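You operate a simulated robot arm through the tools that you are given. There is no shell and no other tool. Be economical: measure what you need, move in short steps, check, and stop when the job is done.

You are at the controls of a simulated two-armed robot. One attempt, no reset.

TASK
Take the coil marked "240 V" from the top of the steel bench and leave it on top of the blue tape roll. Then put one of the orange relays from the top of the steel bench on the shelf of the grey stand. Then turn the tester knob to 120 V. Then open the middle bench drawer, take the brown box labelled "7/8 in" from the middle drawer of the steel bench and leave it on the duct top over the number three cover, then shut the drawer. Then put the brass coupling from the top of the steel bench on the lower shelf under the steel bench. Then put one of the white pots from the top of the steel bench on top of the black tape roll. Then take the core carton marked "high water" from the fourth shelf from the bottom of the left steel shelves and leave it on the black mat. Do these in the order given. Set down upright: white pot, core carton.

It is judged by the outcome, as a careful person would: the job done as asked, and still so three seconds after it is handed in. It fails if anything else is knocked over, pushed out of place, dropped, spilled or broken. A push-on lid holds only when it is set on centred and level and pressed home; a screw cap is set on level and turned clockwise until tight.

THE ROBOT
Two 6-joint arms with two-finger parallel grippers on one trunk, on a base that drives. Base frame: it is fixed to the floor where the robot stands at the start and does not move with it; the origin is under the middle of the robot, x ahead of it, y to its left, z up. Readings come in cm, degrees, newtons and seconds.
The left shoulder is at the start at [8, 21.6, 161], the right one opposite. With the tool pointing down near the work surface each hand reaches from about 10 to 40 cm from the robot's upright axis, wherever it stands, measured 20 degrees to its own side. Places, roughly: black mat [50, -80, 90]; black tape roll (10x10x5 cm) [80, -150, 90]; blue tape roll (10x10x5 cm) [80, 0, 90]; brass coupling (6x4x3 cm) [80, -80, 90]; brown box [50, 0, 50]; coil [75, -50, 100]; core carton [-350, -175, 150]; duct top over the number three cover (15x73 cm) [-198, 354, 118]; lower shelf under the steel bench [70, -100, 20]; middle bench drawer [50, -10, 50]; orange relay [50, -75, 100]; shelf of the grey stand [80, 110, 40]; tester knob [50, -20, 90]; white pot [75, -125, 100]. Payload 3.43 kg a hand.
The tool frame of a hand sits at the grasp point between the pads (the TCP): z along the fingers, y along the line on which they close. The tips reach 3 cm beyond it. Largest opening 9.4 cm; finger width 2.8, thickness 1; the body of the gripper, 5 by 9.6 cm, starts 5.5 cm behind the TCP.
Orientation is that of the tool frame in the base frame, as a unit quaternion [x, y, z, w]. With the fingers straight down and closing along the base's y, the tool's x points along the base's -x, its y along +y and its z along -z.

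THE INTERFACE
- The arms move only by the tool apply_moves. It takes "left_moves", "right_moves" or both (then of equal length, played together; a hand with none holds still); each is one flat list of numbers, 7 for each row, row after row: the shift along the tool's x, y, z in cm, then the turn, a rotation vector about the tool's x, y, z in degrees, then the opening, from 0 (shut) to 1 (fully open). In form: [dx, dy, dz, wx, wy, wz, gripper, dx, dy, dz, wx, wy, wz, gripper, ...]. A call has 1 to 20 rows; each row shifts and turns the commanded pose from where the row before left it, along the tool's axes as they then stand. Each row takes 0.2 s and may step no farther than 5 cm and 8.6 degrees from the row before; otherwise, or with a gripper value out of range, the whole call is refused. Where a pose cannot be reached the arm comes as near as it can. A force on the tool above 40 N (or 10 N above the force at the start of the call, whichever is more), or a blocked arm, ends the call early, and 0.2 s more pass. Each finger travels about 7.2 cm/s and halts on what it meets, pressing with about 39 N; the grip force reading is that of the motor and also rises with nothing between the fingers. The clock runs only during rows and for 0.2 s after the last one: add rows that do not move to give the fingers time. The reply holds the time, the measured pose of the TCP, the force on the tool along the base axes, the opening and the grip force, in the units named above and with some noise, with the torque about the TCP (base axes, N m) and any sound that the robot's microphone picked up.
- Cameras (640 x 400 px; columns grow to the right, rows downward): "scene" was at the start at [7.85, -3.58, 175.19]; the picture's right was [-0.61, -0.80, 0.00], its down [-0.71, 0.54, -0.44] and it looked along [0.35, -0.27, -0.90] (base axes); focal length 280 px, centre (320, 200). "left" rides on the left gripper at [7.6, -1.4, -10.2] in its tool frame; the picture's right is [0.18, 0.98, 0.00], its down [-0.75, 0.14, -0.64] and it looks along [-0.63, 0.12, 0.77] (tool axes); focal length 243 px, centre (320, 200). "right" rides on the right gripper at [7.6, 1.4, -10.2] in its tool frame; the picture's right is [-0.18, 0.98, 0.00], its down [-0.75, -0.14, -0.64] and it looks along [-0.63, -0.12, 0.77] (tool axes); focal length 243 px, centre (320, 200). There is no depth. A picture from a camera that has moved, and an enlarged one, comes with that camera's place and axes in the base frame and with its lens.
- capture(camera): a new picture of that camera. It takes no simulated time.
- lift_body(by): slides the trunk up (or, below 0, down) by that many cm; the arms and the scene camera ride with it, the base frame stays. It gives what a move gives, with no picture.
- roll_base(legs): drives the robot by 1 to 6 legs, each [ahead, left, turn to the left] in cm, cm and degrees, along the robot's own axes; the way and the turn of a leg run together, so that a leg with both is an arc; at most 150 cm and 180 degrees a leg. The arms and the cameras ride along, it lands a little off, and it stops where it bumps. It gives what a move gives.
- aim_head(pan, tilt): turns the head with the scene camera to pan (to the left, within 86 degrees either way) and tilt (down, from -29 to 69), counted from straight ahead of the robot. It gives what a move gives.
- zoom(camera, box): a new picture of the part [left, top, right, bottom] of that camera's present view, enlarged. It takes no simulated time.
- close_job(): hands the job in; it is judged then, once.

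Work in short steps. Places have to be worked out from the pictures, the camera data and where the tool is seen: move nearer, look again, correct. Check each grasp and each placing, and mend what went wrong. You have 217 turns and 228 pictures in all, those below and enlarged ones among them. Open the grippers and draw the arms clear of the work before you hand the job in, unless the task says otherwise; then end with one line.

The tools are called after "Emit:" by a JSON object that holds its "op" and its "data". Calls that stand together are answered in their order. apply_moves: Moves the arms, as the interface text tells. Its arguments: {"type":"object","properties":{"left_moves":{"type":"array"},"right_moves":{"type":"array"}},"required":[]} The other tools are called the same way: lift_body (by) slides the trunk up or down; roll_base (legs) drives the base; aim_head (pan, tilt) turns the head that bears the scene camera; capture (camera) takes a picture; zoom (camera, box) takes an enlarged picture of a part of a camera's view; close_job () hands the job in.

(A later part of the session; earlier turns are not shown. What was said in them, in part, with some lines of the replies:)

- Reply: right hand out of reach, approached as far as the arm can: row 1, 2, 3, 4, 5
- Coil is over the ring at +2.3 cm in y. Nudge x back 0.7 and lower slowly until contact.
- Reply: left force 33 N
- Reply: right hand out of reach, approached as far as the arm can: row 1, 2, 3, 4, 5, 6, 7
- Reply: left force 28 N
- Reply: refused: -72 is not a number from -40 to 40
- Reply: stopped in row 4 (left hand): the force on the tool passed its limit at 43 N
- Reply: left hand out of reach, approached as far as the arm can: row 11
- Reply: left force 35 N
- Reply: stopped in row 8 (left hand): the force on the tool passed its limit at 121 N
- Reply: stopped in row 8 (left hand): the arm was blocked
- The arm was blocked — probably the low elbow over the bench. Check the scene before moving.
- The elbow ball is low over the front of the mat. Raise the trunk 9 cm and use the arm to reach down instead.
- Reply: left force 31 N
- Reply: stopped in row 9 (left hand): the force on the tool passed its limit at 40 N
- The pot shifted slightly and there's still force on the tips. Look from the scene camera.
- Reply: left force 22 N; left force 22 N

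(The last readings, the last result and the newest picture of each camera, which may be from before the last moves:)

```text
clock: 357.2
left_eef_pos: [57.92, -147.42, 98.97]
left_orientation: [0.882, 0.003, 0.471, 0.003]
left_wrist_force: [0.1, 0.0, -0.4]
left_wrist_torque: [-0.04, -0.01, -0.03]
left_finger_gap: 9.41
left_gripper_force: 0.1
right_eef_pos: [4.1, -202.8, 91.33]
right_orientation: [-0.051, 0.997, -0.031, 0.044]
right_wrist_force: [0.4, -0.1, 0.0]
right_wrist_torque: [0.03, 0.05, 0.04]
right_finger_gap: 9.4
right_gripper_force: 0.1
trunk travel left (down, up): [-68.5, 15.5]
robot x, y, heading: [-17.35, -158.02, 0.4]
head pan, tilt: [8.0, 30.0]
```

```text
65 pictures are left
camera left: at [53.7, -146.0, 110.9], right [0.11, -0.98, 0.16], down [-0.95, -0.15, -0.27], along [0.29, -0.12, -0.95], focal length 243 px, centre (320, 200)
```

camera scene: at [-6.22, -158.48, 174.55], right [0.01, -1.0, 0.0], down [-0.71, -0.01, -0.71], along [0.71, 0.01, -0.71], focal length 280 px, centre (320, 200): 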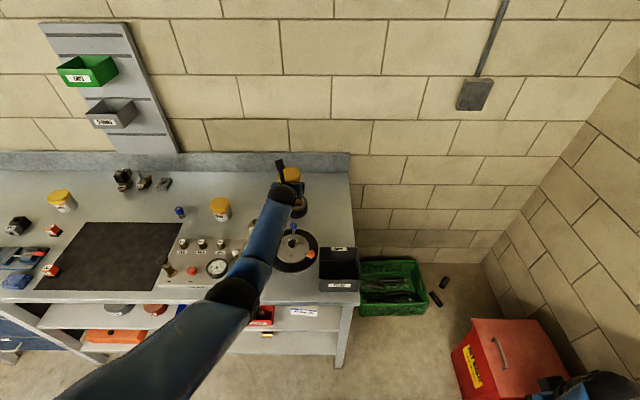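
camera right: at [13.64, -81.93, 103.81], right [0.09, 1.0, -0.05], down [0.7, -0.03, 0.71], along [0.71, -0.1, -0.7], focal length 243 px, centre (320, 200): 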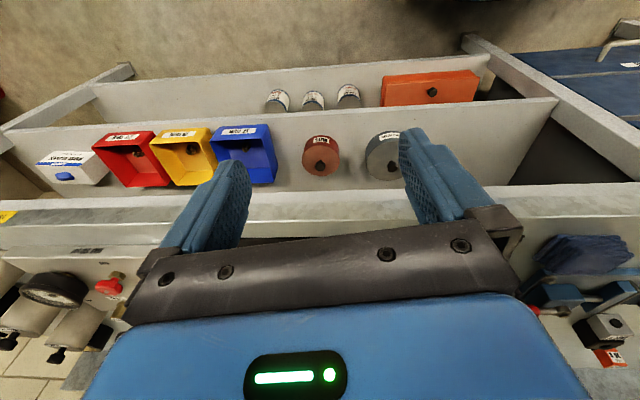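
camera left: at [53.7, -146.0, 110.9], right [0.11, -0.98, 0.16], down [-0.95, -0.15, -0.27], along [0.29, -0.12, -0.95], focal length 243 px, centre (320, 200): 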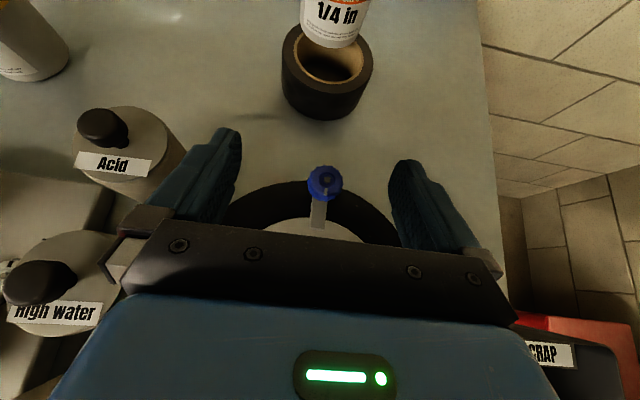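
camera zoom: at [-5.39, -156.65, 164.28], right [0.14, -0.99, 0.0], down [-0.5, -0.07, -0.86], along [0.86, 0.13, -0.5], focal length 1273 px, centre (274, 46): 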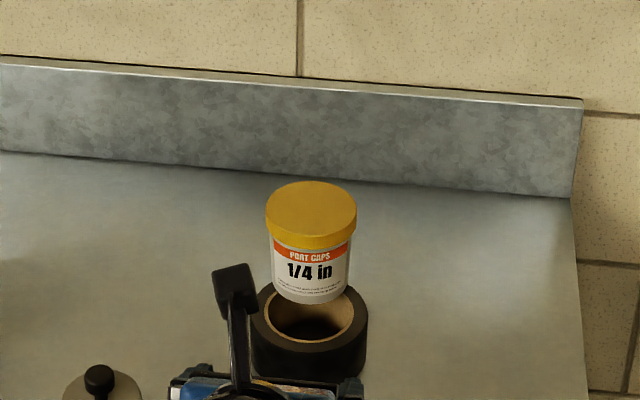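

The pot stands upright on the roll. Now the core carton: raise the trunk, back off, turn to face the left steel shelves and look.

Emit:
{"op": "lift_body", "data": {"by": 15.5}}

Emit:
{"op": "roll_base", "data": {"legs": [[-70, 0, 0], [0, 0, 90], [0, 0, 90]]}}

Emit:
{"op": "aim_head", "data": {"pan": 0, "tilt": 15}}

Emit:
{"op": "capture", "data": {"camera": "scene"}}

```text
clock: 359.0
left_eef_pos: [57.79, -147.6, 114.61]
left_orientation: [0.882, 0.005, 0.472, 0.001]
left_wrist_force: [-0.1, -0.4, -0.6]
left_wrist_torque: [-0.01, -0.02, 0.0]
left_finger_gap: 9.39
left_gripper_force: 0.1
right_eef_pos: [3.98, -202.97, 106.82]
right_orientation: [-0.051, 0.997, -0.031, 0.045]
right_wrist_force: [-0.7, 0.8, 0.2]
right_wrist_torque: [0.0, 0.03, 0.02]
right_finger_gap: 9.41
right_gripper_force: 0.1
trunk travel left (down, up): [-84.0, 0.0]
robot x, y, heading: [-17.39, -157.97, 0.3]
head pan, tilt: [8.0, 30.0]
```

```text
clock: 370.4
left_eef_pos: [-160.33, -172.36, 114.56]
left_orientation: [-0.018, 0.882, -0.006, -0.471]
left_wrist_force: [0.3, 0.2, 0.0]
left_wrist_torque: [0.04, -0.02, 0.03]
left_finger_gap: 9.38
left_gripper_force: 0.0
right_eef_pos: [-108.55, -115.22, 106.85]
right_orientation: [0.996, 0.066, -0.044, -0.031]
right_wrist_force: [-0.1, 0.8, -0.6]
right_wrist_torque: [-0.01, -0.01, 0.0]
right_finger_gap: 9.42
right_gripper_force: 0.0
trunk travel left (down, up): [-84.0, 0.0]
robot x, y, heading: [-85.23, -159.02, -177.7]
head pan, tilt: [8.0, 30.0]
```

```text
clock: 371.2
left_eef_pos: [-160.45, -172.2, 114.58]
left_orientation: [-0.019, 0.882, -0.006, -0.472]
left_wrist_force: [0.8, 0.1, -0.1]
left_wrist_torque: [0.0, 0.03, -0.02]
left_finger_gap: 9.41
left_gripper_force: 0.1
right_eef_pos: [-108.5, -115.23, 106.89]
right_orientation: [0.996, 0.066, -0.044, -0.03]
right_wrist_force: [-1.1, -0.4, 0.6]
right_wrist_torque: [0.04, -0.01, 0.02]
right_finger_gap: 9.38
right_gripper_force: 0.2
trunk travel left (down, up): [-84.0, 0.0]
robot x, y, heading: [-85.65, -159.44, -177.8]
head pan, tilt: [0.0, 15.0]
```

```text
64 pictures are left
camera scene: at [-98.06, -159.5, 182.23], right [-0.04, 1.0, 0.0], down [0.26, 0.01, -0.97], along [-0.96, -0.04, -0.26], focal length 280 px, centre (320, 200)
```

scene: 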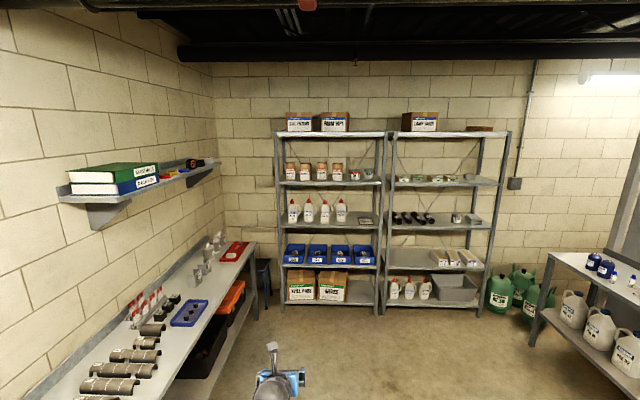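

The fourth shelf of the left rack holds small cartons. Zoom to read them.

Emit:
{"op": "zoom", "data": {"camera": "scene", "box": [270, 145, 390, 195]}}

```text
5.33 times, centred on (330, 170) of scene
camera zoom: at [-98.06, -159.5, 182.23], right [-0.04, 1.0, 0.0], down [0.26, 0.01, -0.97], along [-0.96, -0.04, -0.26], focal length 1494 px, centre (267, 360)
```

zoom: 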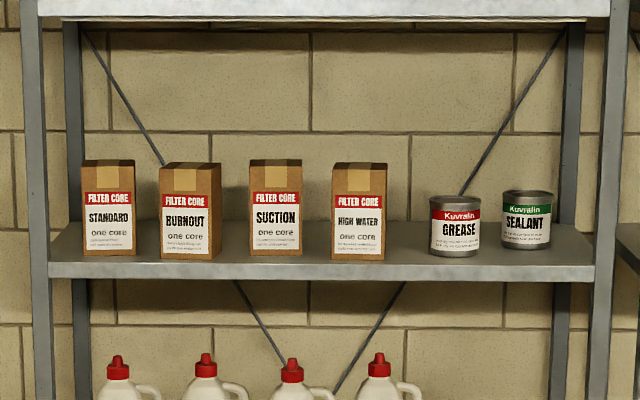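

"HIGH WATER" is the fourth carton, near y≈-154. Drive closer and measure it.

Emit:
{"op": "roll_base", "data": {"legs": [[0, -17, -2.2], [110, 0, 0]]}}

Emit:
{"op": "aim_head", "data": {"pan": -5, "tilt": 20}}

Emit:
{"op": "capture", "data": {"camera": "scene"}}

```text
clock: 378.0
left_eef_pos: [-273.58, -150.63, 114.72]
left_orientation: [0.005, 0.882, 0.006, -0.471]
left_wrist_force: [0.8, 0.2, 0.1]
left_wrist_torque: [0.02, -0.02, 0.03]
left_finger_gap: 9.41
left_gripper_force: 0.0
right_eef_pos: [-218.75, -96.34, 107.02]
right_orientation: [0.998, 0.04, -0.044, -0.031]
right_wrist_force: [0.0, 0.5, -0.2]
right_wrist_torque: [0.01, -0.01, 0.02]
right_finger_gap: 9.39
right_gripper_force: 0.0
trunk travel left (down, up): [-84.0, 0.0]
robot x, y, heading: [-198.41, -141.53, 179.2]
head pan, tilt: [0.0, 15.0]
```

```text
clock: 378.6
left_eef_pos: [-273.69, -150.43, 114.73]
left_orientation: [0.005, 0.882, 0.006, -0.472]
left_wrist_force: [1.1, 0.1, 0.2]
left_wrist_torque: [0.0, -0.04, 0.0]
left_finger_gap: 9.39
left_gripper_force: 0.2
right_eef_pos: [-218.76, -96.24, 106.87]
right_orientation: [0.998, 0.041, -0.044, -0.031]
right_wrist_force: [1.2, -0.2, -0.8]
right_wrist_torque: [0.0, 0.03, -0.01]
right_finger_gap: 9.41
right_gripper_force: 0.2
trunk travel left (down, up): [-84.0, 0.0]
robot x, y, heading: [-198.28, -141.25, 179.1]
head pan, tilt: [-5.0, 20.0]
```

```text
62 pictures are left
camera scene: at [-210.55, -140.21, 181.43], right [0.1, 0.99, 0.0], down [0.34, -0.03, -0.94], along [-0.94, 0.1, -0.34], focal length 280 px, centre (320, 200)
```

scene: 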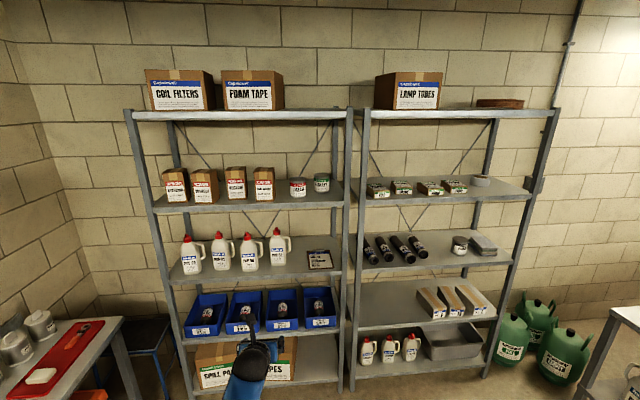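

Emit:
{"op": "zoom", "data": {"camera": "scene", "box": [150, 150, 350, 220]}}

```text
3.20 times, centred on (250, 185) of scene
camera zoom: at [-210.55, -140.21, 181.43], right [0.1, 0.99, 0.0], down [0.34, -0.03, -0.94], along [-0.94, 0.1, -0.34], focal length 896 px, centre (544, 248)
```

zoom: 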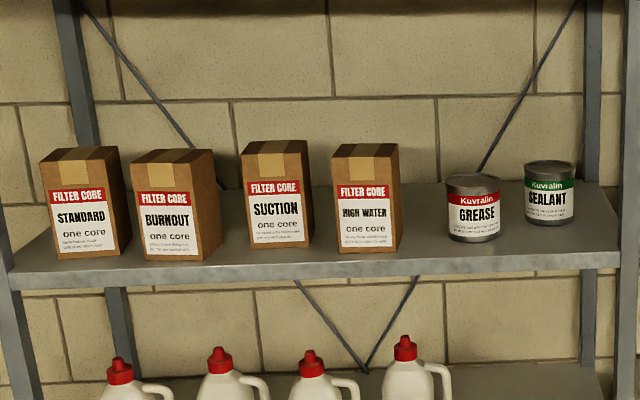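

Carton front is at x≈-344, y≈-154, shelf z≈133.5. Level the left tool and raise it to z≈141.

Emit:
{"op": "apply_moves", "data": {"left_moves": [0, 0, 0, 0, 8.4, 0, 1, 0, 0, 0, 0, 8.4, 0, 1, 0, 0, 0, 0, 8.4, 0, 1, 0, 0, 0, 0, 8.4, 0, 1, 4.4, 0, 0, 0, 0, 0, 1, 4.4, 0, 0, 0, 0, 0, 1, 4.4, 0, 0, 0, 0, 0, 1, 4.4, 0, 0, 0, 0, 0, 1, 4.4, 0, 0, 0, 0, 0, 1, 4.4, 0, 0, 0, 0, 0, 1]}}

Emit:
{"op": "capture", "data": {"camera": "left"}}

```text
clock: 380.8
left_eef_pos: [-273.83, -150.7, 140.97]
left_orientation: [0.003, 0.708, 0.008, -0.706]
left_wrist_force: [-0.1, -0.1, 0.9]
left_wrist_torque: [-0.01, -0.05, 0.0]
left_finger_gap: 9.42
left_gripper_force: 0.0
right_eef_pos: [-218.85, -96.33, 106.81]
right_orientation: [0.998, 0.04, -0.044, -0.032]
right_wrist_force: [0.2, -0.5, 0.1]
right_wrist_torque: [-0.03, -0.02, -0.01]
right_finger_gap: 9.39
right_gripper_force: 0.0
trunk travel left (down, up): [-84.0, 0.0]
robot x, y, heading: [-198.22, -141.41, 179.4]
head pan, tilt: [-5.0, 20.0]
```

```text
60 pictures are left
camera left: at [-263.53, -152.28, 148.54], right [0.01, 0.98, 0.19], down [0.65, 0.14, -0.75], along [-0.76, 0.13, -0.63], focal length 243 px, centre (320, 200)
```

left: 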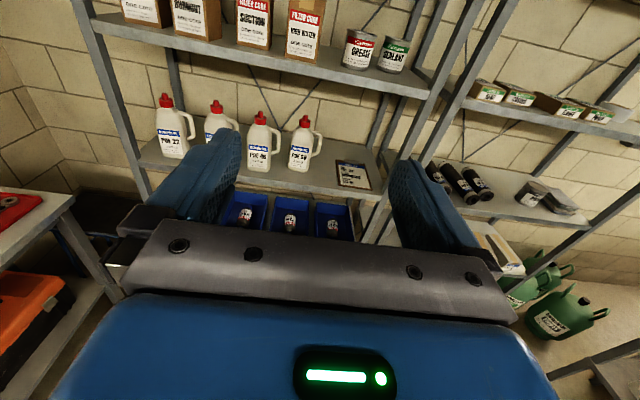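

Drive 45 cm closer, aligning y to ≈-154.

Emit:
{"op": "roll_base", "data": {"legs": [[42, 2.6, 0.6]]}}

Emit:
{"op": "aim_head", "data": {"pan": 5, "tilt": 20}}

Emit:
{"op": "capture", "data": {"camera": "left"}}

Emit:
{"op": "capture", "data": {"camera": "scene"}}

```text
clock: 383.4
left_eef_pos: [-315.87, -152.68, 141.13]
left_orientation: [-0.002, -0.707, -0.007, 0.707]
left_wrist_force: [0.3, 0.3, 1.1]
left_wrist_torque: [-0.03, 0.02, 0.02]
left_finger_gap: 9.4
left_gripper_force: 0.2
right_eef_pos: [-261.02, -98.22, 107.05]
right_orientation: [0.998, 0.04, -0.045, -0.031]
right_wrist_force: [-0.3, -0.4, 0.0]
right_wrist_torque: [0.0, 0.01, -0.01]
right_finger_gap: 9.43
right_gripper_force: 0.0
trunk travel left (down, up): [-84.0, 0.0]
robot x, y, heading: [-240.82, -143.44, 179.3]
head pan, tilt: [-5.0, 20.0]
```

```text
clock: 384.1
left_eef_pos: [-316.15, -152.64, 141.09]
left_orientation: [0.002, 0.707, 0.007, -0.707]
left_wrist_force: [0.5, -0.9, -0.1]
left_wrist_torque: [0.01, -0.01, 0.02]
left_finger_gap: 9.39
left_gripper_force: 0.1
right_eef_pos: [-261.25, -98.29, 106.88]
right_orientation: [0.998, 0.04, -0.044, -0.032]
right_wrist_force: [0.2, -0.9, 0.9]
right_wrist_torque: [0.02, -0.03, 0.01]
right_finger_gap: 9.41
right_gripper_force: 0.0
trunk travel left (down, up): [-84.0, 0.0]
robot x, y, heading: [-240.74, -143.39, 179.2]
head pan, tilt: [5.0, 20.0]
```

```text
59 pictures are left
camera left: at [-305.77, -154.3, 148.57], right [0.01, 0.98, 0.19], down [0.64, 0.14, -0.75], along [-0.76, 0.13, -0.63], focal length 243 px, centre (320, 200)
```

left: 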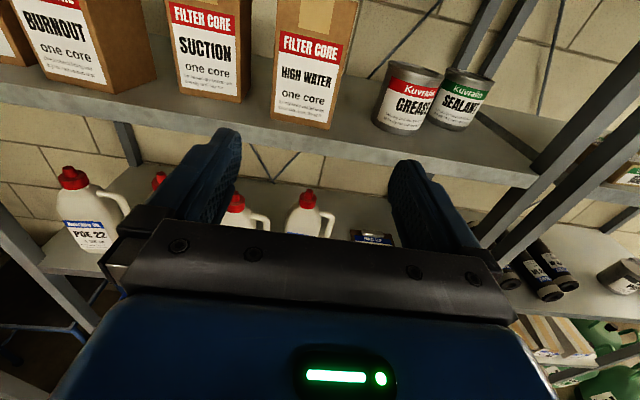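

```text
58 pictures are left
camera scene: at [-252.9, -143.74, 181.43], right [-0.07, 1.0, 0.0], down [0.34, 0.02, -0.94], along [-0.94, -0.07, -0.34], focal length 280 px, centre (320, 200)
```

scene: 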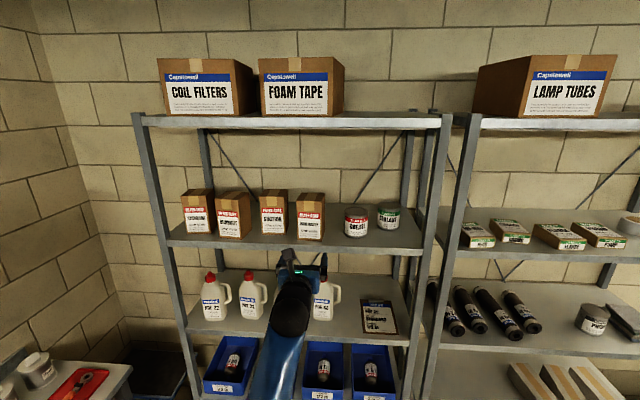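

Zoom both views to measure the carton width accurately.

Emit:
{"op": "zoom", "data": {"camera": "scene", "box": [250, 175, 350, 255]}}

Emit:
{"op": "zoom", "data": {"camera": "left", "box": [160, 0, 380, 150]}}

```text
5.00 times, centred on (300, 215) of scene
camera zoom: at [-252.9, -143.74, 181.43], right [-0.07, 1.0, 0.0], down [0.34, 0.02, -0.94], along [-0.94, -0.07, -0.34], focal length 1401 px, centre (420, 125)
```

zoom: 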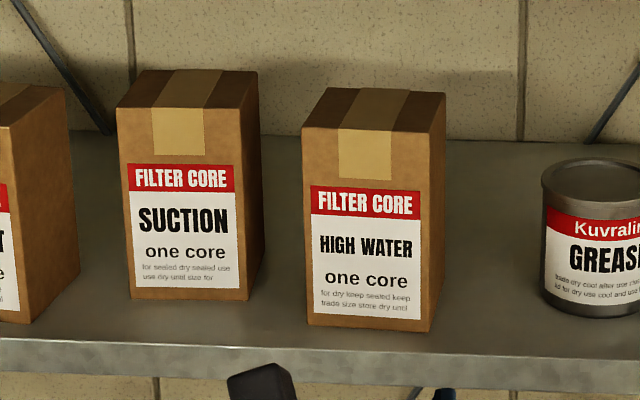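

```text
2.67 times, centred on (270, 75) of left
camera zoom: at [-305.77, -154.3, 148.57], right [0.01, 0.98, 0.19], down [0.64, 0.14, -0.75], along [-0.76, 0.13, -0.63], focal length 647 px, centre (453, 533)
```

zoom: 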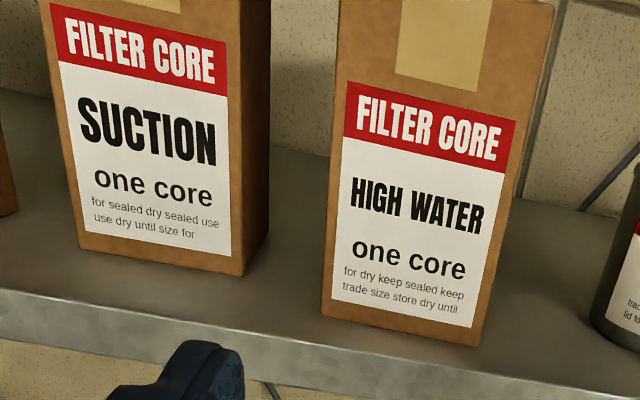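

Carton: front x≈-338.9, y -158.2…-149.7 (8.5 wide), shelf z≈134.3. Straighten heading and approach 14 cm, then verify alignment.

Emit:
{"op": "roll_base", "data": {"legs": [[14, 0, 0.8]]}}

Emit:
{"op": "apply_moves", "data": {"left_moves": [0.8, 0, 0, 0, 0, 0, 1, 0, 0, 0, 0, 0, 0, 1, 0, 0, 0, 0, 0, 0, 1]}}

Emit:
{"op": "capture", "data": {"camera": "left"}}

Emit:
{"op": "zoom", "data": {"camera": "scene", "box": [220, 175, 380, 275]}}

```text
clock: 385.5
left_eef_pos: [-329.49, -153.42, 141.23]
left_orientation: [0.002, -0.706, -0.003, 0.708]
left_wrist_force: [0.6, -0.2, -0.4]
left_wrist_torque: [0.0, -0.01, 0.03]
left_finger_gap: 9.4
left_gripper_force: 0.1
right_eef_pos: [-275.25, -98.35, 106.88]
right_orientation: [0.997, 0.045, -0.046, -0.03]
right_wrist_force: [0.5, 0.2, -0.4]
right_wrist_torque: [-0.02, 0.0, 0.01]
right_finger_gap: 9.4
right_gripper_force: 0.0
trunk travel left (down, up): [-84.0, 0.0]
robot x, y, heading: [-254.83, -143.32, 180.1]
head pan, tilt: [5.0, 20.0]
```

```text
clock: 386.3
left_eef_pos: [-330.05, -153.29, 141.73]
left_orientation: [-0.003, 0.708, 0.002, -0.707]
left_wrist_force: [-1.1, 0.2, 0.2]
left_wrist_torque: [-0.01, 0.01, 0.02]
left_finger_gap: 9.41
left_gripper_force: 0.0
right_eef_pos: [-275.76, -98.31, 106.91]
right_orientation: [0.997, 0.046, -0.045, -0.031]
right_wrist_force: [-0.5, 0.8, 0.3]
right_wrist_torque: [-0.05, 0.04, -0.02]
right_finger_gap: 9.4
right_gripper_force: 0.1
trunk travel left (down, up): [-84.0, 0.0]
robot x, y, heading: [-254.64, -143.07, 180.0]
head pan, tilt: [5.0, 20.0]
```

```text
55 pictures are left
camera left: at [-319.7, -154.82, 149.27], right [0.0, 0.98, 0.19], down [0.64, 0.14, -0.75], along [-0.77, 0.13, -0.63], focal length 243 px, centre (320, 200)
```

left: 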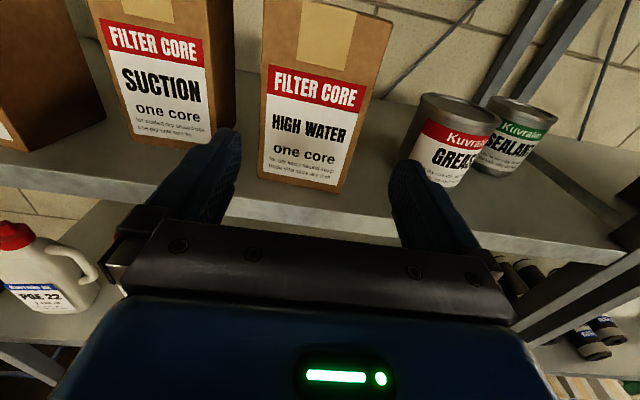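

```text
4.00 times, centred on (300, 225) of scene
camera zoom: at [-267.04, -143.78, 181.42], right [-0.08, 1.0, 0.0], down [0.34, 0.03, -0.94], along [-0.94, -0.08, -0.34], focal length 1121 px, centre (400, 100)
```

zoom: 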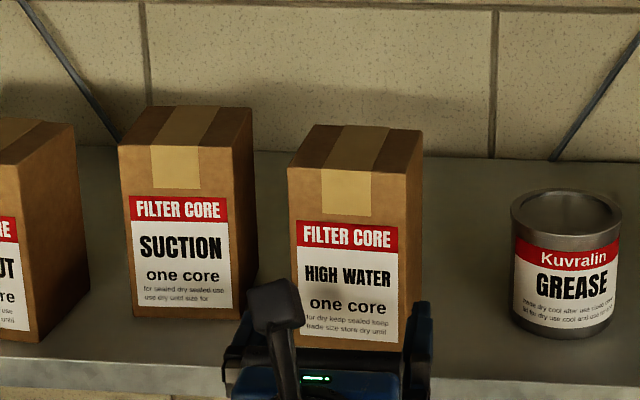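

Shift 0.5 cm to y≈-153.85 and advance with the arm until the fingertips are about to straddle the carton.

Emit:
{"op": "apply_moves", "data": {"left_moves": [0, -0.5, 1, 0, 0, 0, 1, 0, 0, 2, 0, 0, 0, 1, 0, 0, 2, 0, 0, 0, 1, 0, 0, 1.5, 0, 0, 0, 1, 0, 0, 0, 0, 0, 0, 1]}}

Emit:
{"op": "capture", "data": {"camera": "left"}}

```text
clock: 387.5
left_eef_pos: [-336.7, -153.95, 141.8]
left_orientation: [-0.001, 0.707, 0.004, -0.707]
left_wrist_force: [0.3, -0.5, 0.0]
left_wrist_torque: [0.02, 0.0, 0.0]
left_finger_gap: 9.41
left_gripper_force: 0.0
right_eef_pos: [-275.71, -98.31, 106.9]
right_orientation: [0.997, 0.046, -0.044, -0.031]
right_wrist_force: [-0.1, 0.2, 0.3]
right_wrist_torque: [-0.01, -0.02, -0.01]
right_finger_gap: 9.39
right_gripper_force: 0.1
trunk travel left (down, up): [-84.0, 0.0]
robot x, y, heading: [-254.43, -143.39, 179.9]
head pan, tilt: [5.0, 20.0]
```

```text
53 pictures are left
camera left: at [-326.26, -155.49, 149.29], right [0.0, 0.98, 0.19], down [0.64, 0.14, -0.75], along [-0.77, 0.13, -0.63], focal length 243 px, centre (320, 200)
```

left: 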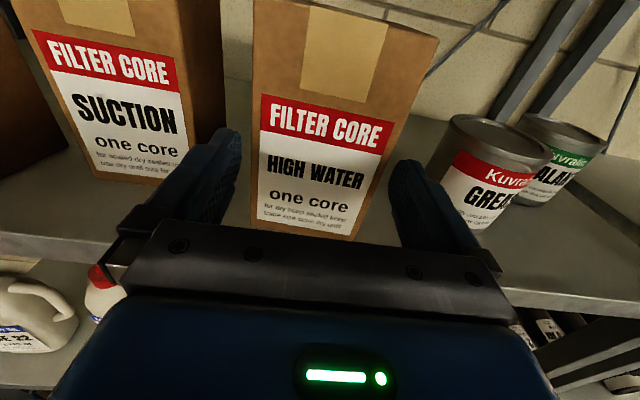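

Clearances look about 0.4 cm on each side. Advance 2.5 cm and check that nothing is pushed.

Emit:
{"op": "apply_moves", "data": {"left_moves": [0, 0.04, 0.8, 0, 0, 0, 1, 0, 0, 0.8, 0, 0, 0, 1, 0, 0, 0.9, 0, 0, 0, 1, 0, 0, 0, 0, 0, 0, 1]}}

Emit:
{"op": "capture", "data": {"camera": "left"}}

```text
clock: 388.5
left_eef_pos: [-339.2, -153.83, 141.89]
left_orientation: [0.0, 0.708, 0.004, -0.707]
left_wrist_force: [0.1, -1.1, -0.8]
left_wrist_torque: [-0.01, 0.0, 0.02]
left_finger_gap: 9.4
left_gripper_force: 0.1
right_eef_pos: [-275.78, -98.38, 106.94]
right_orientation: [0.997, 0.046, -0.044, -0.031]
right_wrist_force: [0.3, 0.1, -0.5]
right_wrist_torque: [0.0, 0.01, -0.02]
right_finger_gap: 9.39
right_gripper_force: 0.2
trunk travel left (down, up): [-84.0, 0.0]
robot x, y, heading: [-254.86, -143.01, 179.8]
head pan, tilt: [5.0, 20.0]
```

```text
52 pictures are left
camera left: at [-328.78, -155.42, 149.37], right [0.0, 0.98, 0.19], down [0.64, 0.14, -0.75], along [-0.77, 0.12, -0.63], focal length 243 px, centre (320, 200)
```

left: 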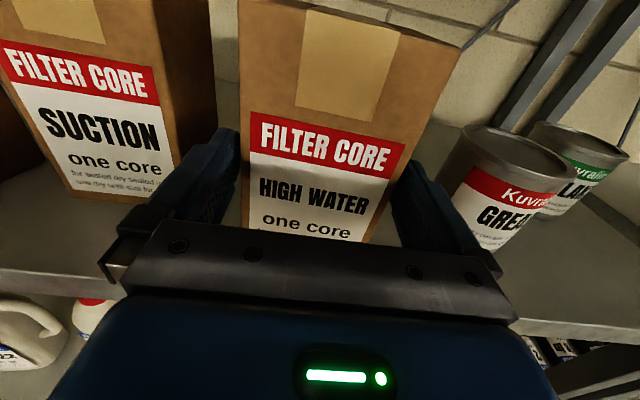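

Straddling cleanly. Advance 3.3 cm more and close.

Emit:
{"op": "apply_moves", "data": {"left_moves": [0, 0, 0.9, 0, 0, 0, 1, 0, 0, 0.8, 0, 0, 0, 1, 0, 0, 0.8, 0, 0, 0, 1, 0, 0, 0.8, 0, 0, 0, 1, 0, 0, 0, 0, 0, 0, 0.8, 0, 0, 0, 0, 0, 0, 0.6, 0, 0, 0, 0, 0, 0, 0.6, 0, 0, 0, 0, 0, 0, 0.6]}}

Emit:
{"op": "capture", "data": {"camera": "left"}}

```text
clock: 390.3
left_eef_pos: [-342.42, -153.81, 141.99]
left_orientation: [0.0, 0.707, 0.003, -0.707]
left_wrist_force: [1.0, 0.8, 1.9]
left_wrist_torque: [-0.31, -0.2, -0.03]
left_finger_gap: 9.33
left_gripper_force: 38.8
right_eef_pos: [-275.75, -98.32, 106.87]
right_orientation: [0.997, 0.046, -0.045, -0.031]
right_wrist_force: [-0.3, 0.3, 0.7]
right_wrist_torque: [0.04, 0.0, -0.04]
right_finger_gap: 9.41
right_gripper_force: 0.1
trunk travel left (down, up): [-84.0, 0.0]
robot x, y, heading: [-254.64, -143.31, 179.5]
head pan, tilt: [5.0, 20.0]
```

```text
51 pictures are left
camera left: at [-331.99, -155.34, 149.55], right [0.0, 0.98, 0.19], down [0.64, 0.14, -0.75], along [-0.77, 0.12, -0.63], focal length 243 px, centre (320, 200)
```

left: 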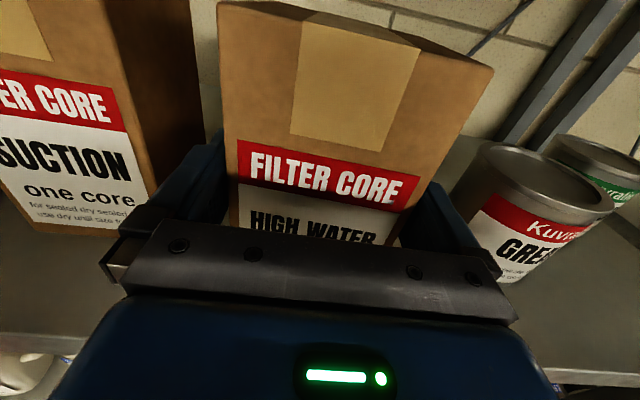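

Gripped (38.8 N). Lift 3 cm and draw back out with the base.

Emit:
{"op": "apply_moves", "data": {"left_moves": [1, 0, 0, 0, 0, 0, 0.6, 1, 0, 0, 0, 0, 0, 0.6, 1.5, 0, 0, 0, 0, 0, 0.6, 0, 0, 0, 0, 0, 0, 0.6]}}

Emit:
{"op": "capture", "data": {"camera": "left"}}

Emit:
{"op": "roll_base", "data": {"legs": [[-30, 0, 0]]}}

Emit:
{"op": "capture", "data": {"camera": "scene"}}

```text
clock: 391.3
left_eef_pos: [-342.48, -153.76, 145.28]
left_orientation: [-0.002, 0.708, 0.004, -0.706]
left_wrist_force: [0.9, -0.5, -4.8]
left_wrist_torque: [-0.01, -0.17, 0.02]
left_finger_gap: 9.32
left_gripper_force: 39.7
right_eef_pos: [-275.78, -98.33, 106.79]
right_orientation: [0.998, 0.046, -0.043, -0.031]
right_wrist_force: [-0.2, -0.5, -0.2]
right_wrist_torque: [0.0, 0.04, 0.02]
right_finger_gap: 9.4
right_gripper_force: 0.0
trunk travel left (down, up): [-84.0, 0.0]
robot x, y, heading: [-254.6, -143.19, 179.7]
head pan, tilt: [5.0, 20.0]
```

```text
50 pictures are left
camera left: at [-332.15, -155.33, 152.83], right [0.0, 0.98, 0.19], down [0.65, 0.14, -0.75], along [-0.76, 0.13, -0.63], focal length 243 px, centre (320, 200)
```

left: 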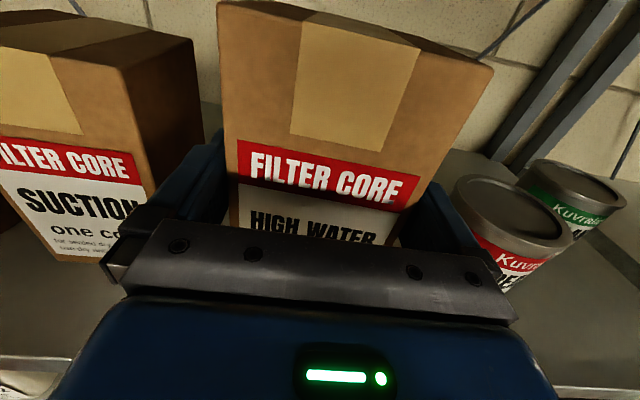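

```text
clock: 393.3
left_eef_pos: [-313.38, -154.15, 145.03]
left_orientation: [-0.003, 0.709, 0.002, -0.705]
left_wrist_force: [-0.2, -0.1, -5.8]
left_wrist_torque: [-0.02, -0.17, -0.02]
left_finger_gap: 9.32
left_gripper_force: 38.9
right_eef_pos: [-246.7, -98.48, 106.73]
right_orientation: [0.997, 0.048, -0.042, -0.031]
right_wrist_force: [-0.6, 0.4, 0.7]
right_wrist_torque: [0.03, -0.02, -0.01]
right_finger_gap: 9.4
right_gripper_force: 0.1
trunk travel left (down, up): [-84.0, 0.0]
robot x, y, heading: [-225.07, -143.12, 179.9]
head pan, tilt: [5.0, 20.0]
```

```text
49 pictures are left
camera scene: at [-238.22, -143.88, 181.36], right [-0.09, 1.0, 0.0], down [0.35, 0.03, -0.94], along [-0.93, -0.08, -0.35], focal length 280 px, centre (320, 200)
```

scene: 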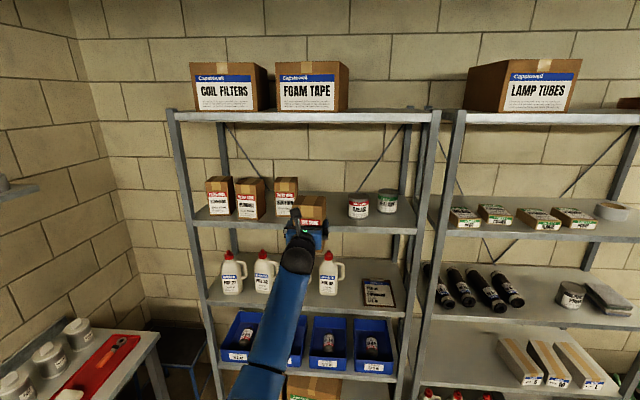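

Carton is out and level. Back away, turn right through 180°, heading back to the bench.

Emit:
{"op": "roll_base", "data": {"legs": [[-115, 0, 0], [0, 0, -90], [0, 0, -90]]}}

Emit:
{"op": "aim_head", "data": {"pan": 5, "tilt": 35}}

Emit:
{"op": "capture", "data": {"camera": "scene"}}

Emit:
{"op": "capture", "data": {"camera": "left"}}

```text
clock: 406.8
left_eef_pos: [-21.97, -131.72, 145.32]
left_orientation: [0.708, 0.006, 0.706, -0.001]
left_wrist_force: [-0.4, 0.2, -5.7]
left_wrist_torque: [-0.02, 0.17, -0.02]
left_finger_gap: 9.3
left_gripper_force: 38.5
right_eef_pos: [-88.05, -187.84, 106.9]
right_orientation: [-0.051, 0.997, -0.032, 0.044]
right_wrist_force: [-0.2, -0.1, -0.7]
right_wrist_torque: [0.01, 0.0, -0.02]
right_finger_gap: 9.41
right_gripper_force: 0.0
trunk travel left (down, up): [-84.0, 0.0]
robot x, y, heading: [-109.98, -143.27, 0.4]
head pan, tilt: [5.0, 20.0]
```

```text
clock: 407.6
left_eef_pos: [-21.98, -131.71, 145.24]
left_orientation: [0.709, 0.005, 0.706, 0.0]
left_wrist_force: [0.8, 1.2, -7.0]
left_wrist_torque: [0.01, 0.15, 0.0]
left_finger_gap: 9.29
left_gripper_force: 39.4
right_eef_pos: [-88.23, -187.88, 106.83]
right_orientation: [-0.051, 0.997, -0.03, 0.043]
right_wrist_force: [-0.3, 1.0, 0.2]
right_wrist_torque: [-0.02, -0.01, 0.03]
right_finger_gap: 9.38
right_gripper_force: 0.0
trunk travel left (down, up): [-84.0, 0.0]
robot x, y, heading: [-109.75, -143.09, 0.6]
head pan, tilt: [5.0, 35.0]
```

```text
48 pictures are left
camera scene: at [-97.92, -142.23, 179.03], right [0.09, -1.0, 0.0], down [-0.57, -0.05, -0.82], along [0.82, 0.08, -0.57], focal length 280 px, centre (320, 200)
```

scene: 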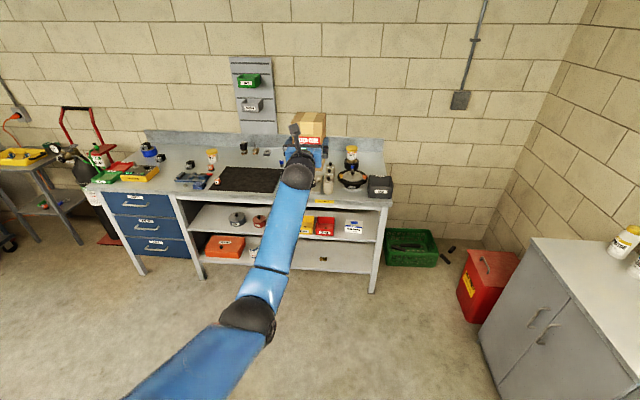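

```text
47 pictures are left
camera left: at [-32.09, -130.32, 152.79], right [0.01, -0.98, 0.19], down [-0.64, -0.15, -0.75], along [0.76, -0.12, -0.63], focal length 243 px, centre (320, 200)
```

left: 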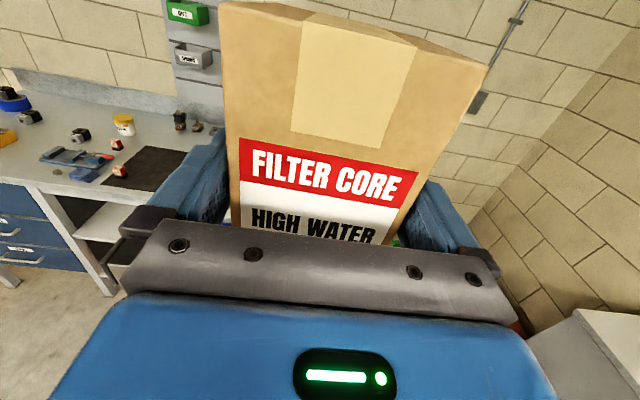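

Drive to the mat: left 46, then forward 74, keeping the carton high.

Emit:
{"op": "roll_base", "data": {"legs": [[0, 47, -0.5], [60, 0, 0]]}}

Emit:
{"op": "aim_head", "data": {"pan": 0, "tilt": 50}}

Emit:
{"op": "capture", "data": {"camera": "scene"}}

```text
clock: 413.4
left_eef_pos: [36.43, -83.15, 145.33]
left_orientation: [0.708, 0.006, 0.707, -0.001]
left_wrist_force: [-1.2, 0.7, -5.8]
left_wrist_torque: [0.01, 0.14, 0.0]
left_finger_gap: 9.3
left_gripper_force: 39.0
right_eef_pos: [-29.36, -139.54, 106.9]
right_orientation: [-0.053, 0.997, -0.031, 0.044]
right_wrist_force: [0.1, 1.0, 0.2]
right_wrist_torque: [-0.03, 0.0, 0.02]
right_finger_gap: 9.38
right_gripper_force: 0.0
trunk travel left (down, up): [-84.0, 0.0]
robot x, y, heading: [-50.99, -94.84, 0.7]
head pan, tilt: [5.0, 35.0]
```

```text
clock: 414.1
left_eef_pos: [36.61, -83.18, 145.28]
left_orientation: [0.708, 0.006, 0.706, -0.001]
left_wrist_force: [-0.6, 0.5, -6.0]
left_wrist_torque: [0.04, 0.17, 0.01]
left_finger_gap: 9.28
left_gripper_force: 39.2
right_eef_pos: [-29.11, -139.56, 106.87]
right_orientation: [-0.053, 0.997, -0.031, 0.045]
right_wrist_force: [-0.2, 0.3, 0.9]
right_wrist_torque: [0.04, 0.02, -0.01]
right_finger_gap: 9.39
right_gripper_force: 0.0
trunk travel left (down, up): [-84.0, 0.0]
robot x, y, heading: [-51.1, -94.98, 0.5]
head pan, tilt: [0.0, 50.0]
```

```text
46 pictures are left
camera scene: at [-40.36, -94.69, 176.86], right [0.01, -1.0, 0.0], down [-0.77, -0.01, -0.64], along [0.64, 0.01, -0.77], focal length 280 px, centre (320, 200)
```

scene: 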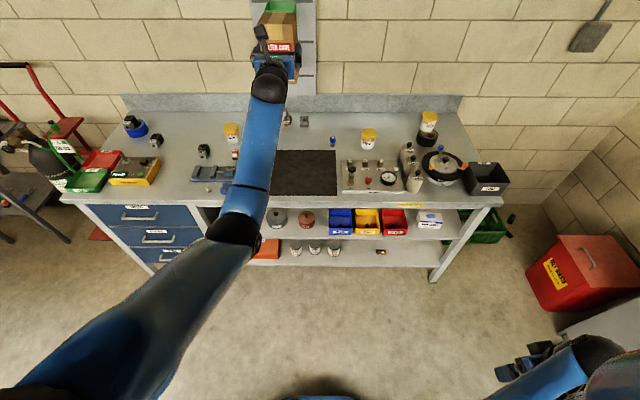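

Move 16 cm forward, 2 right, then lower the trunk 38 cm.

Emit:
{"op": "roll_base", "data": {"legs": [[16, -2, -0.5]]}}

Emit:
{"op": "lift_body", "data": {"by": -38}}

Emit:
{"op": "capture", "data": {"camera": "scene"}}

Emit:
{"op": "capture", "data": {"camera": "left"}}

```text
clock: 415.6
left_eef_pos: [51.96, -85.4, 145.52]
left_orientation: [0.707, 0.004, 0.707, 0.001]
left_wrist_force: [-0.4, -0.1, -5.3]
left_wrist_torque: [0.02, 0.17, -0.04]
left_finger_gap: 9.29
left_gripper_force: 38.9
right_eef_pos: [-13.98, -141.47, 106.91]
right_orientation: [-0.05, 0.997, -0.032, 0.045]
right_wrist_force: [-0.9, -0.1, 0.3]
right_wrist_torque: [0.01, -0.01, 0.0]
right_finger_gap: 9.42
right_gripper_force: 0.1
trunk travel left (down, up): [-84.0, 0.0]
robot x, y, heading: [-35.27, -96.87, 0.2]
head pan, tilt: [0.0, 50.0]
```

```text
clock: 419.2
left_eef_pos: [52.38, -85.45, 107.29]
left_orientation: [0.709, 0.005, 0.706, 0.001]
left_wrist_force: [0.4, 0.5, -5.4]
left_wrist_torque: [0.03, 0.16, 0.01]
left_finger_gap: 9.27
left_gripper_force: 39.3
right_eef_pos: [-13.72, -141.6, 68.83]
right_orientation: [-0.051, 0.997, -0.031, 0.044]
right_wrist_force: [-0.5, -0.7, 0.2]
right_wrist_torque: [-0.04, 0.02, -0.02]
right_finger_gap: 9.38
right_gripper_force: 0.0
trunk travel left (down, up): [-46.0, 38.0]
robot x, y, heading: [-35.32, -96.69, 0.2]
head pan, tilt: [0.0, 50.0]
```

```text
45 pictures are left
camera scene: at [-24.59, -96.61, 138.86], right [0.01, -1.0, 0.0], down [-0.77, 0.0, -0.64], along [0.64, 0.0, -0.77], focal length 280 px, centre (320, 200)
```

scene: 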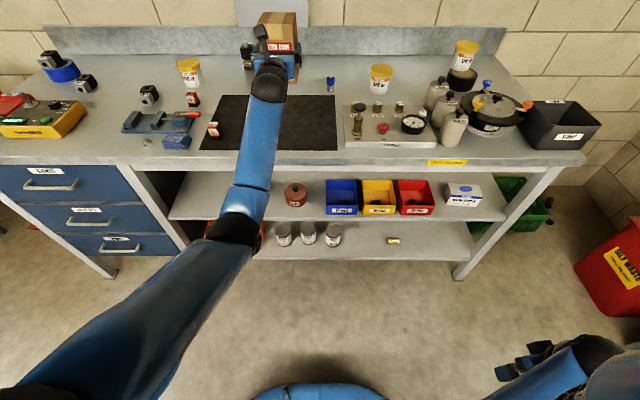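

```text
44 pictures are left
camera left: at [42.32, -83.98, 114.82], right [0.01, -0.98, 0.19], down [-0.64, -0.15, -0.75], along [0.77, -0.12, -0.63], focal length 243 px, centre (320, 200)
```

left: 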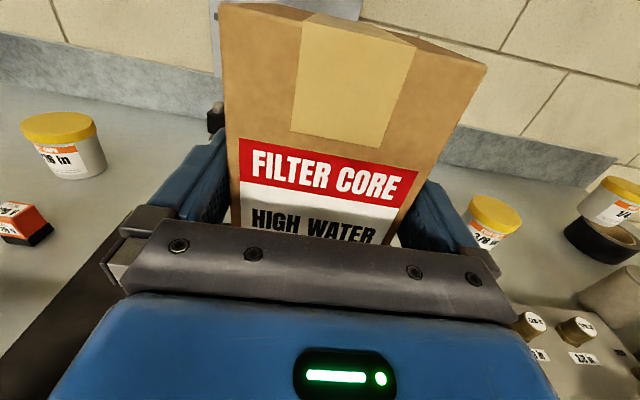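

Carton is over the mat. Lower 11.5 cm with the arm, then slowly.

Emit:
{"op": "apply_moves", "data": {"left_moves": [-2, 0, 0, 0, 0, 0, 0.6, -2, 0, 0, 0, 0, 0, 0.6, -2, 0, 0, 0, 0, 0, 0.6, -2, 0, 0, 0, 0, 0, 0.6, -2, 0, 0, 0, 0, 0, 0.6, -1.5, 0, 0, 0, 0, 0, 0.6, 0, 0, 0, 0, 0, 0, 0.6]}}

Emit:
{"op": "capture", "data": {"camera": "scene"}}

```text
clock: 420.8
left_eef_pos: [52.37, -85.5, 95.89]
left_orientation: [0.709, 0.006, 0.706, 0.0]
left_wrist_force: [0.0, -0.1, -5.3]
left_wrist_torque: [0.01, 0.19, -0.02]
left_finger_gap: 9.29
left_gripper_force: 38.5
right_eef_pos: [-13.76, -141.67, 68.81]
right_orientation: [-0.05, 0.997, -0.031, 0.044]
right_wrist_force: [0.7, -0.6, -0.2]
right_wrist_torque: [-0.01, 0.0, 0.0]
right_finger_gap: 9.4
right_gripper_force: 0.1
trunk travel left (down, up): [-46.0, 38.0]
robot x, y, heading: [-35.15, -96.72, 0.6]
head pan, tilt: [0.0, 50.0]
```

```text
43 pictures are left
camera scene: at [-24.6, -96.62, 138.86], right [0.01, -1.0, 0.0], down [-0.77, 0.0, -0.64], along [0.64, 0.0, -0.77], focal length 280 px, centre (320, 200)
```

scene: 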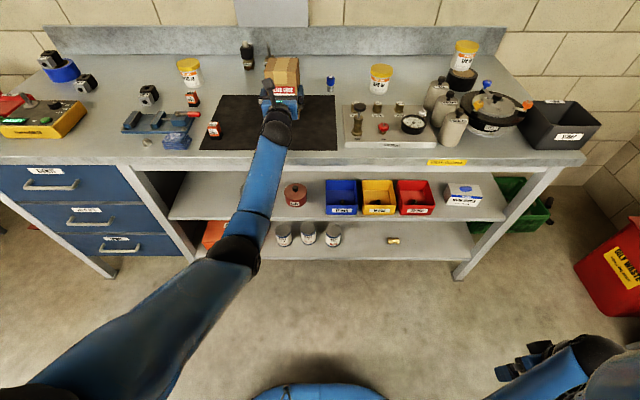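

Good. Lower in small steps until contact.

Emit:
{"op": "apply_moves", "data": {"left_moves": [-0.6, 0, 0, 0, 0, 0, 0.6, -0.4, 0, 0, 0, 0, 0, 0.6, -0.3, 0, 0, 0, 0, 0, 0.6, -0.3, 0, 0, 0, 0, 0, 0.6, -0.2, 0, 0, 0, 0, 0, 0.6, -0.2, 0, 0, 0, 0, 0, 0.6, -0.2, 0, 0, 0, 0, 0, 0.6, 0, 0, 0, 0, 0, 0, 0.6]}}

```text
clock: 422.6
left_eef_pos: [52.21, -85.58, 94.16]
left_orientation: [0.704, 0.004, 0.71, 0.001]
left_wrist_force: [10.8, 3.9, 23.6]
left_wrist_torque: [1.07, -0.35, -0.19]
left_finger_gap: 9.29
left_gripper_force: 38.7
right_eef_pos: [-13.91, -141.61, 68.94]
right_orientation: [-0.051, 0.997, -0.03, 0.046]
right_wrist_force: [0.0, -0.5, 0.4]
right_wrist_torque: [0.02, 0.03, -0.01]
right_finger_gap: 9.38
right_gripper_force: 0.0
trunk travel left (down, up): [-46.0, 38.0]
robot x, y, heading: [-35.21, -97.0, 0.5]
head pan, tilt: [0.0, 50.0]
```

Contact. Ease off the press, open fully, and check before backing straight out.

Emit:
{"op": "apply_moves", "data": {"left_moves": [0.35, 0, 0, 0, 0, 0, 0.6, 0, 0, 0, 0, 0, 0, 0.6, 0, 0, 0, 0, 0, 0, 1, 0, 0, 0, 0, 0, 0, 1, 0, 0, 0, 0, 0, 0, 1]}}

Emit:
{"op": "capture", "data": {"camera": "left"}}

```text
clock: 423.8
left_eef_pos: [52.31, -85.61, 93.97]
left_orientation: [0.708, 0.005, 0.706, 0.0]
left_wrist_force: [0.0, 0.1, -0.3]
left_wrist_torque: [-0.02, 0.0, 0.01]
left_finger_gap: 9.43
left_gripper_force: 0.0
right_eef_pos: [-13.94, -141.54, 68.82]
right_orientation: [-0.05, 0.997, -0.031, 0.044]
right_wrist_force: [0.4, 0.0, -0.6]
right_wrist_torque: [-0.02, -0.01, 0.01]
right_finger_gap: 9.43
right_gripper_force: 0.1
trunk travel left (down, up): [-46.0, 38.0]
robot x, y, heading: [-35.35, -96.72, 0.4]
head pan, tilt: [0.0, 50.0]
```

```text
42 pictures are left
camera left: at [42.15, -84.08, 101.53], right [0.01, -0.98, 0.19], down [-0.64, -0.15, -0.75], along [0.76, -0.12, -0.63], focal length 243 px, centre (320, 200)
```

left: 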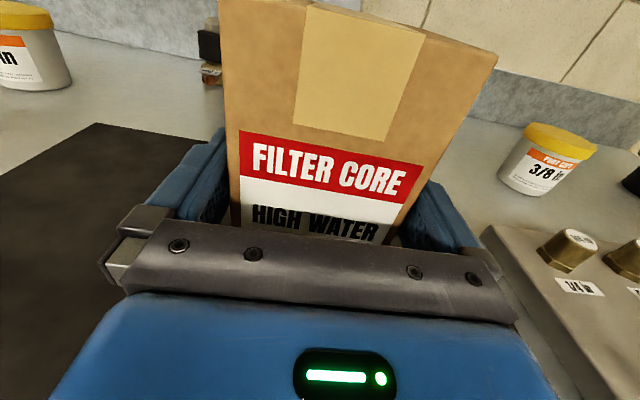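

Free of load. Back straight out slowly.

Emit:
{"op": "apply_moves", "data": {"left_moves": [0, 0, -0.5, 0, 0, 0, 1, 0, 0, -0.7, 0, 0, 0, 1, 0, 0, -0.8, 0, 0, 0, 1, 0, 0, 0, 0, 0, 0, 1]}}

Emit:
{"op": "capture", "data": {"camera": "left"}}

```text
clock: 424.8
left_eef_pos: [50.2, -85.69, 94.03]
left_orientation: [0.708, 0.005, 0.706, 0.0]
left_wrist_force: [0.3, 0.4, -0.4]
left_wrist_torque: [0.02, -0.01, -0.02]
left_finger_gap: 9.41
left_gripper_force: 0.1
right_eef_pos: [-13.82, -141.55, 68.85]
right_orientation: [-0.051, 0.997, -0.031, 0.044]
right_wrist_force: [0.4, -0.1, 0.5]
right_wrist_torque: [-0.03, 0.03, 0.0]
right_finger_gap: 9.4
right_gripper_force: 0.0
trunk travel left (down, up): [-46.0, 38.0]
robot x, y, heading: [-35.24, -96.94, 0.2]
head pan, tilt: [0.0, 50.0]
```

```text
41 pictures are left
camera left: at [40.2, -84.12, 101.54], right [0.01, -0.98, 0.19], down [-0.64, -0.15, -0.75], along [0.77, -0.12, -0.63], focal length 243 px, centre (320, 200)
```

left: 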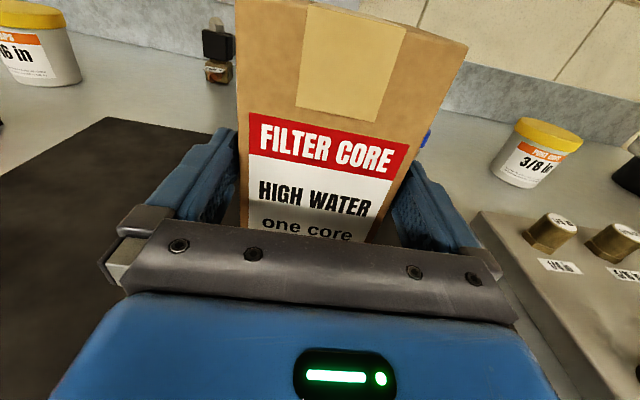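

The carton stays put. Withdraw fully, then back the base off and raise to inspect everything.

Emit:
{"op": "apply_moves", "data": {"left_moves": [0, 0, -1, 0, 0, 0, 1, 0, 0, -1.5, 0, 0, 0, 1, 0, 0, -2, 0, 0, 0, 1, 0, 0, -3, 0, 0, 0, 1, 0, 0, -3, 0, 0, 0, 1]}}

Emit:
{"op": "roll_base", "data": {"legs": [[-40, 0, 0]]}}

Emit:
{"op": "lift_body", "data": {"by": 36}}

Emit:
{"op": "aim_head", "data": {"pan": 0, "tilt": 40}}

Emit:
{"op": "capture", "data": {"camera": "scene"}}

Emit:
{"op": "zoom", "data": {"camera": "scene", "box": [230, 120, 450, 250]}}

```text
clock: 426.0
left_eef_pos: [39.49, -85.54, 93.86]
left_orientation: [0.708, 0.004, 0.706, 0.001]
left_wrist_force: [-0.3, -0.1, -0.3]
left_wrist_torque: [-0.03, 0.05, 0.01]
left_finger_gap: 9.4
left_gripper_force: 0.0
right_eef_pos: [-13.89, -141.56, 68.93]
right_orientation: [-0.05, 0.997, -0.03, 0.045]
right_wrist_force: [0.7, -0.9, -0.2]
right_wrist_torque: [-0.02, -0.06, -0.02]
right_finger_gap: 9.39
right_gripper_force: 0.0
trunk travel left (down, up): [-46.0, 38.0]
robot x, y, heading: [-35.39, -96.73, 0.4]
head pan, tilt: [0.0, 50.0]
```

```text
clock: 428.6
left_eef_pos: [-0.57, -86.61, 94.02]
left_orientation: [0.708, -0.002, 0.706, 0.007]
left_wrist_force: [0.2, -0.2, -0.2]
left_wrist_torque: [-0.03, -0.01, -0.01]
left_finger_gap: 9.4
left_gripper_force: 0.2
right_eef_pos: [-54.92, -142.0, 68.76]
right_orientation: [-0.042, 0.998, -0.032, 0.045]
right_wrist_force: [-0.2, 0.1, 0.0]
right_wrist_torque: [0.04, -0.01, -0.02]
right_finger_gap: 9.43
right_gripper_force: 0.0
trunk travel left (down, up): [-46.0, 38.0]
robot x, y, heading: [-75.7, -96.54, -0.9]
head pan, tilt: [0.0, 50.0]
```

```text
clock: 432.1
left_eef_pos: [-0.5, -86.72, 130.04]
left_orientation: [0.708, -0.001, 0.706, 0.006]
left_wrist_force: [-0.3, -0.7, 0.1]
left_wrist_torque: [0.02, 0.01, 0.0]
left_finger_gap: 9.38
left_gripper_force: 0.1
right_eef_pos: [-54.87, -141.82, 104.86]
right_orientation: [-0.041, 0.998, -0.031, 0.044]
right_wrist_force: [0.1, -0.6, -0.8]
right_wrist_torque: [-0.02, -0.02, -0.01]
right_finger_gap: 9.39
right_gripper_force: 0.0
trunk travel left (down, up): [-82.0, 2.0]
robot x, y, heading: [-75.51, -96.51, -0.8]
head pan, tilt: [0.0, 50.0]
```

```text
clock: 432.8
left_eef_pos: [-0.81, -86.72, 130.06]
left_orientation: [0.708, -0.001, 0.706, 0.006]
left_wrist_force: [0.0, -0.4, -0.7]
left_wrist_torque: [0.02, 0.02, -0.01]
left_finger_gap: 9.41
left_gripper_force: 0.0
right_eef_pos: [-54.89, -141.81, 104.89]
right_orientation: [-0.041, 0.998, -0.031, 0.044]
right_wrist_force: [-0.1, 0.1, -1.1]
right_wrist_torque: [-0.01, -0.03, -0.03]
right_finger_gap: 9.41
right_gripper_force: 0.0
trunk travel left (down, up): [-82.0, 2.0]
robot x, y, heading: [-75.41, -97.13, -1.0]
head pan, tilt: [0.0, 40.0]
```

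```text
40 pictures are left
camera scene: at [-64.3, -96.72, 176.28], right [-0.01, -1.0, 0.0], down [-0.64, 0.01, -0.77], along [0.77, -0.01, -0.64], focal length 280 px, centre (320, 200)
```

scene: 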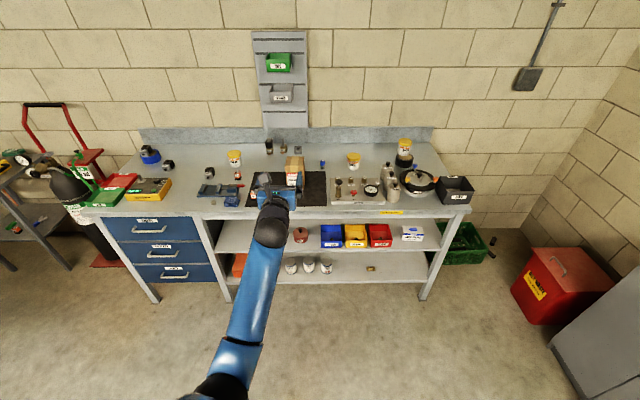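

```text
2.91 times, centred on (340, 185) of scene
camera zoom: at [-64.3, -96.72, 176.28], right [-0.01, -1.0, 0.0], down [-0.64, 0.01, -0.77], along [0.77, -0.01, -0.64], focal length 815 px, centre (262, 244)
```

zoom: 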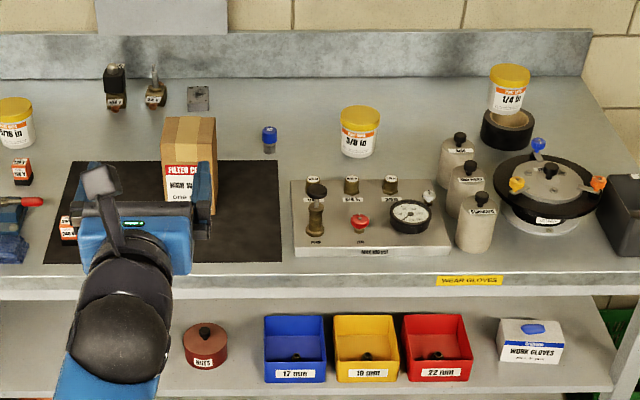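

Carton stands on the mat, pot on the roll. Check the left part of the bench and stand.

Emit:
{"op": "zoom", "data": {"camera": "scene", "box": [0, 130, 260, 290]}}

Emit:
{"op": "zoom", "data": {"camera": "scene", "box": [120, 135, 260, 220]}}

```text
2.46 times, centred on (130, 210) of scene
camera zoom: at [-64.3, -96.72, 176.28], right [-0.01, -1.0, 0.0], down [-0.64, 0.01, -0.77], along [0.77, -0.01, -0.64], focal length 690 px, centre (788, 175)
```

zoom: 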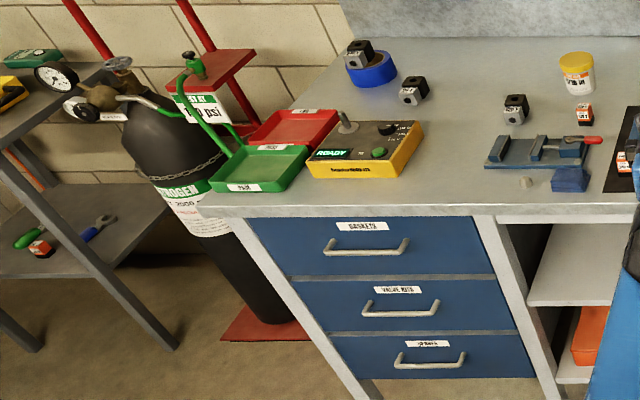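

```text
4.57 times, centred on (190, 178) of scene
camera zoom: at [-64.3, -96.72, 176.28], right [-0.01, -1.0, 0.0], down [-0.64, 0.01, -0.77], along [0.77, -0.01, -0.64], focal length 1281 px, centre (914, 303)
```

zoom: 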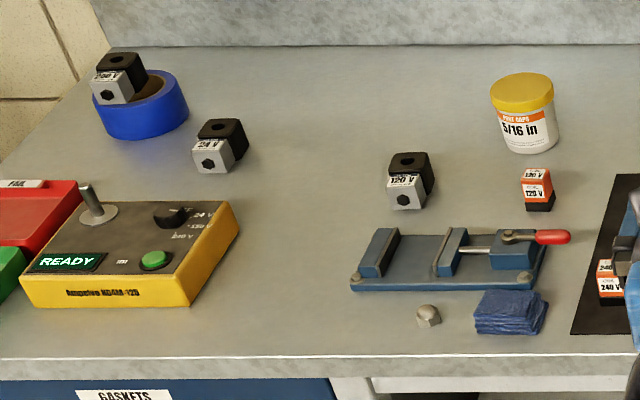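

Everything is in place: the tester reads READY, the drawer is shut, and all the placed items are standing. Both grippers are open and clear of the work, so I'm handing in.

Emit:
{"op": "close_job", "data": {}}

```text
The job is handed in.
```

All seven steps were done in the order given and the job is handed in; the white pot rests on the rear part of the black tape roll, about 4 cm off centre, but it stands upright.
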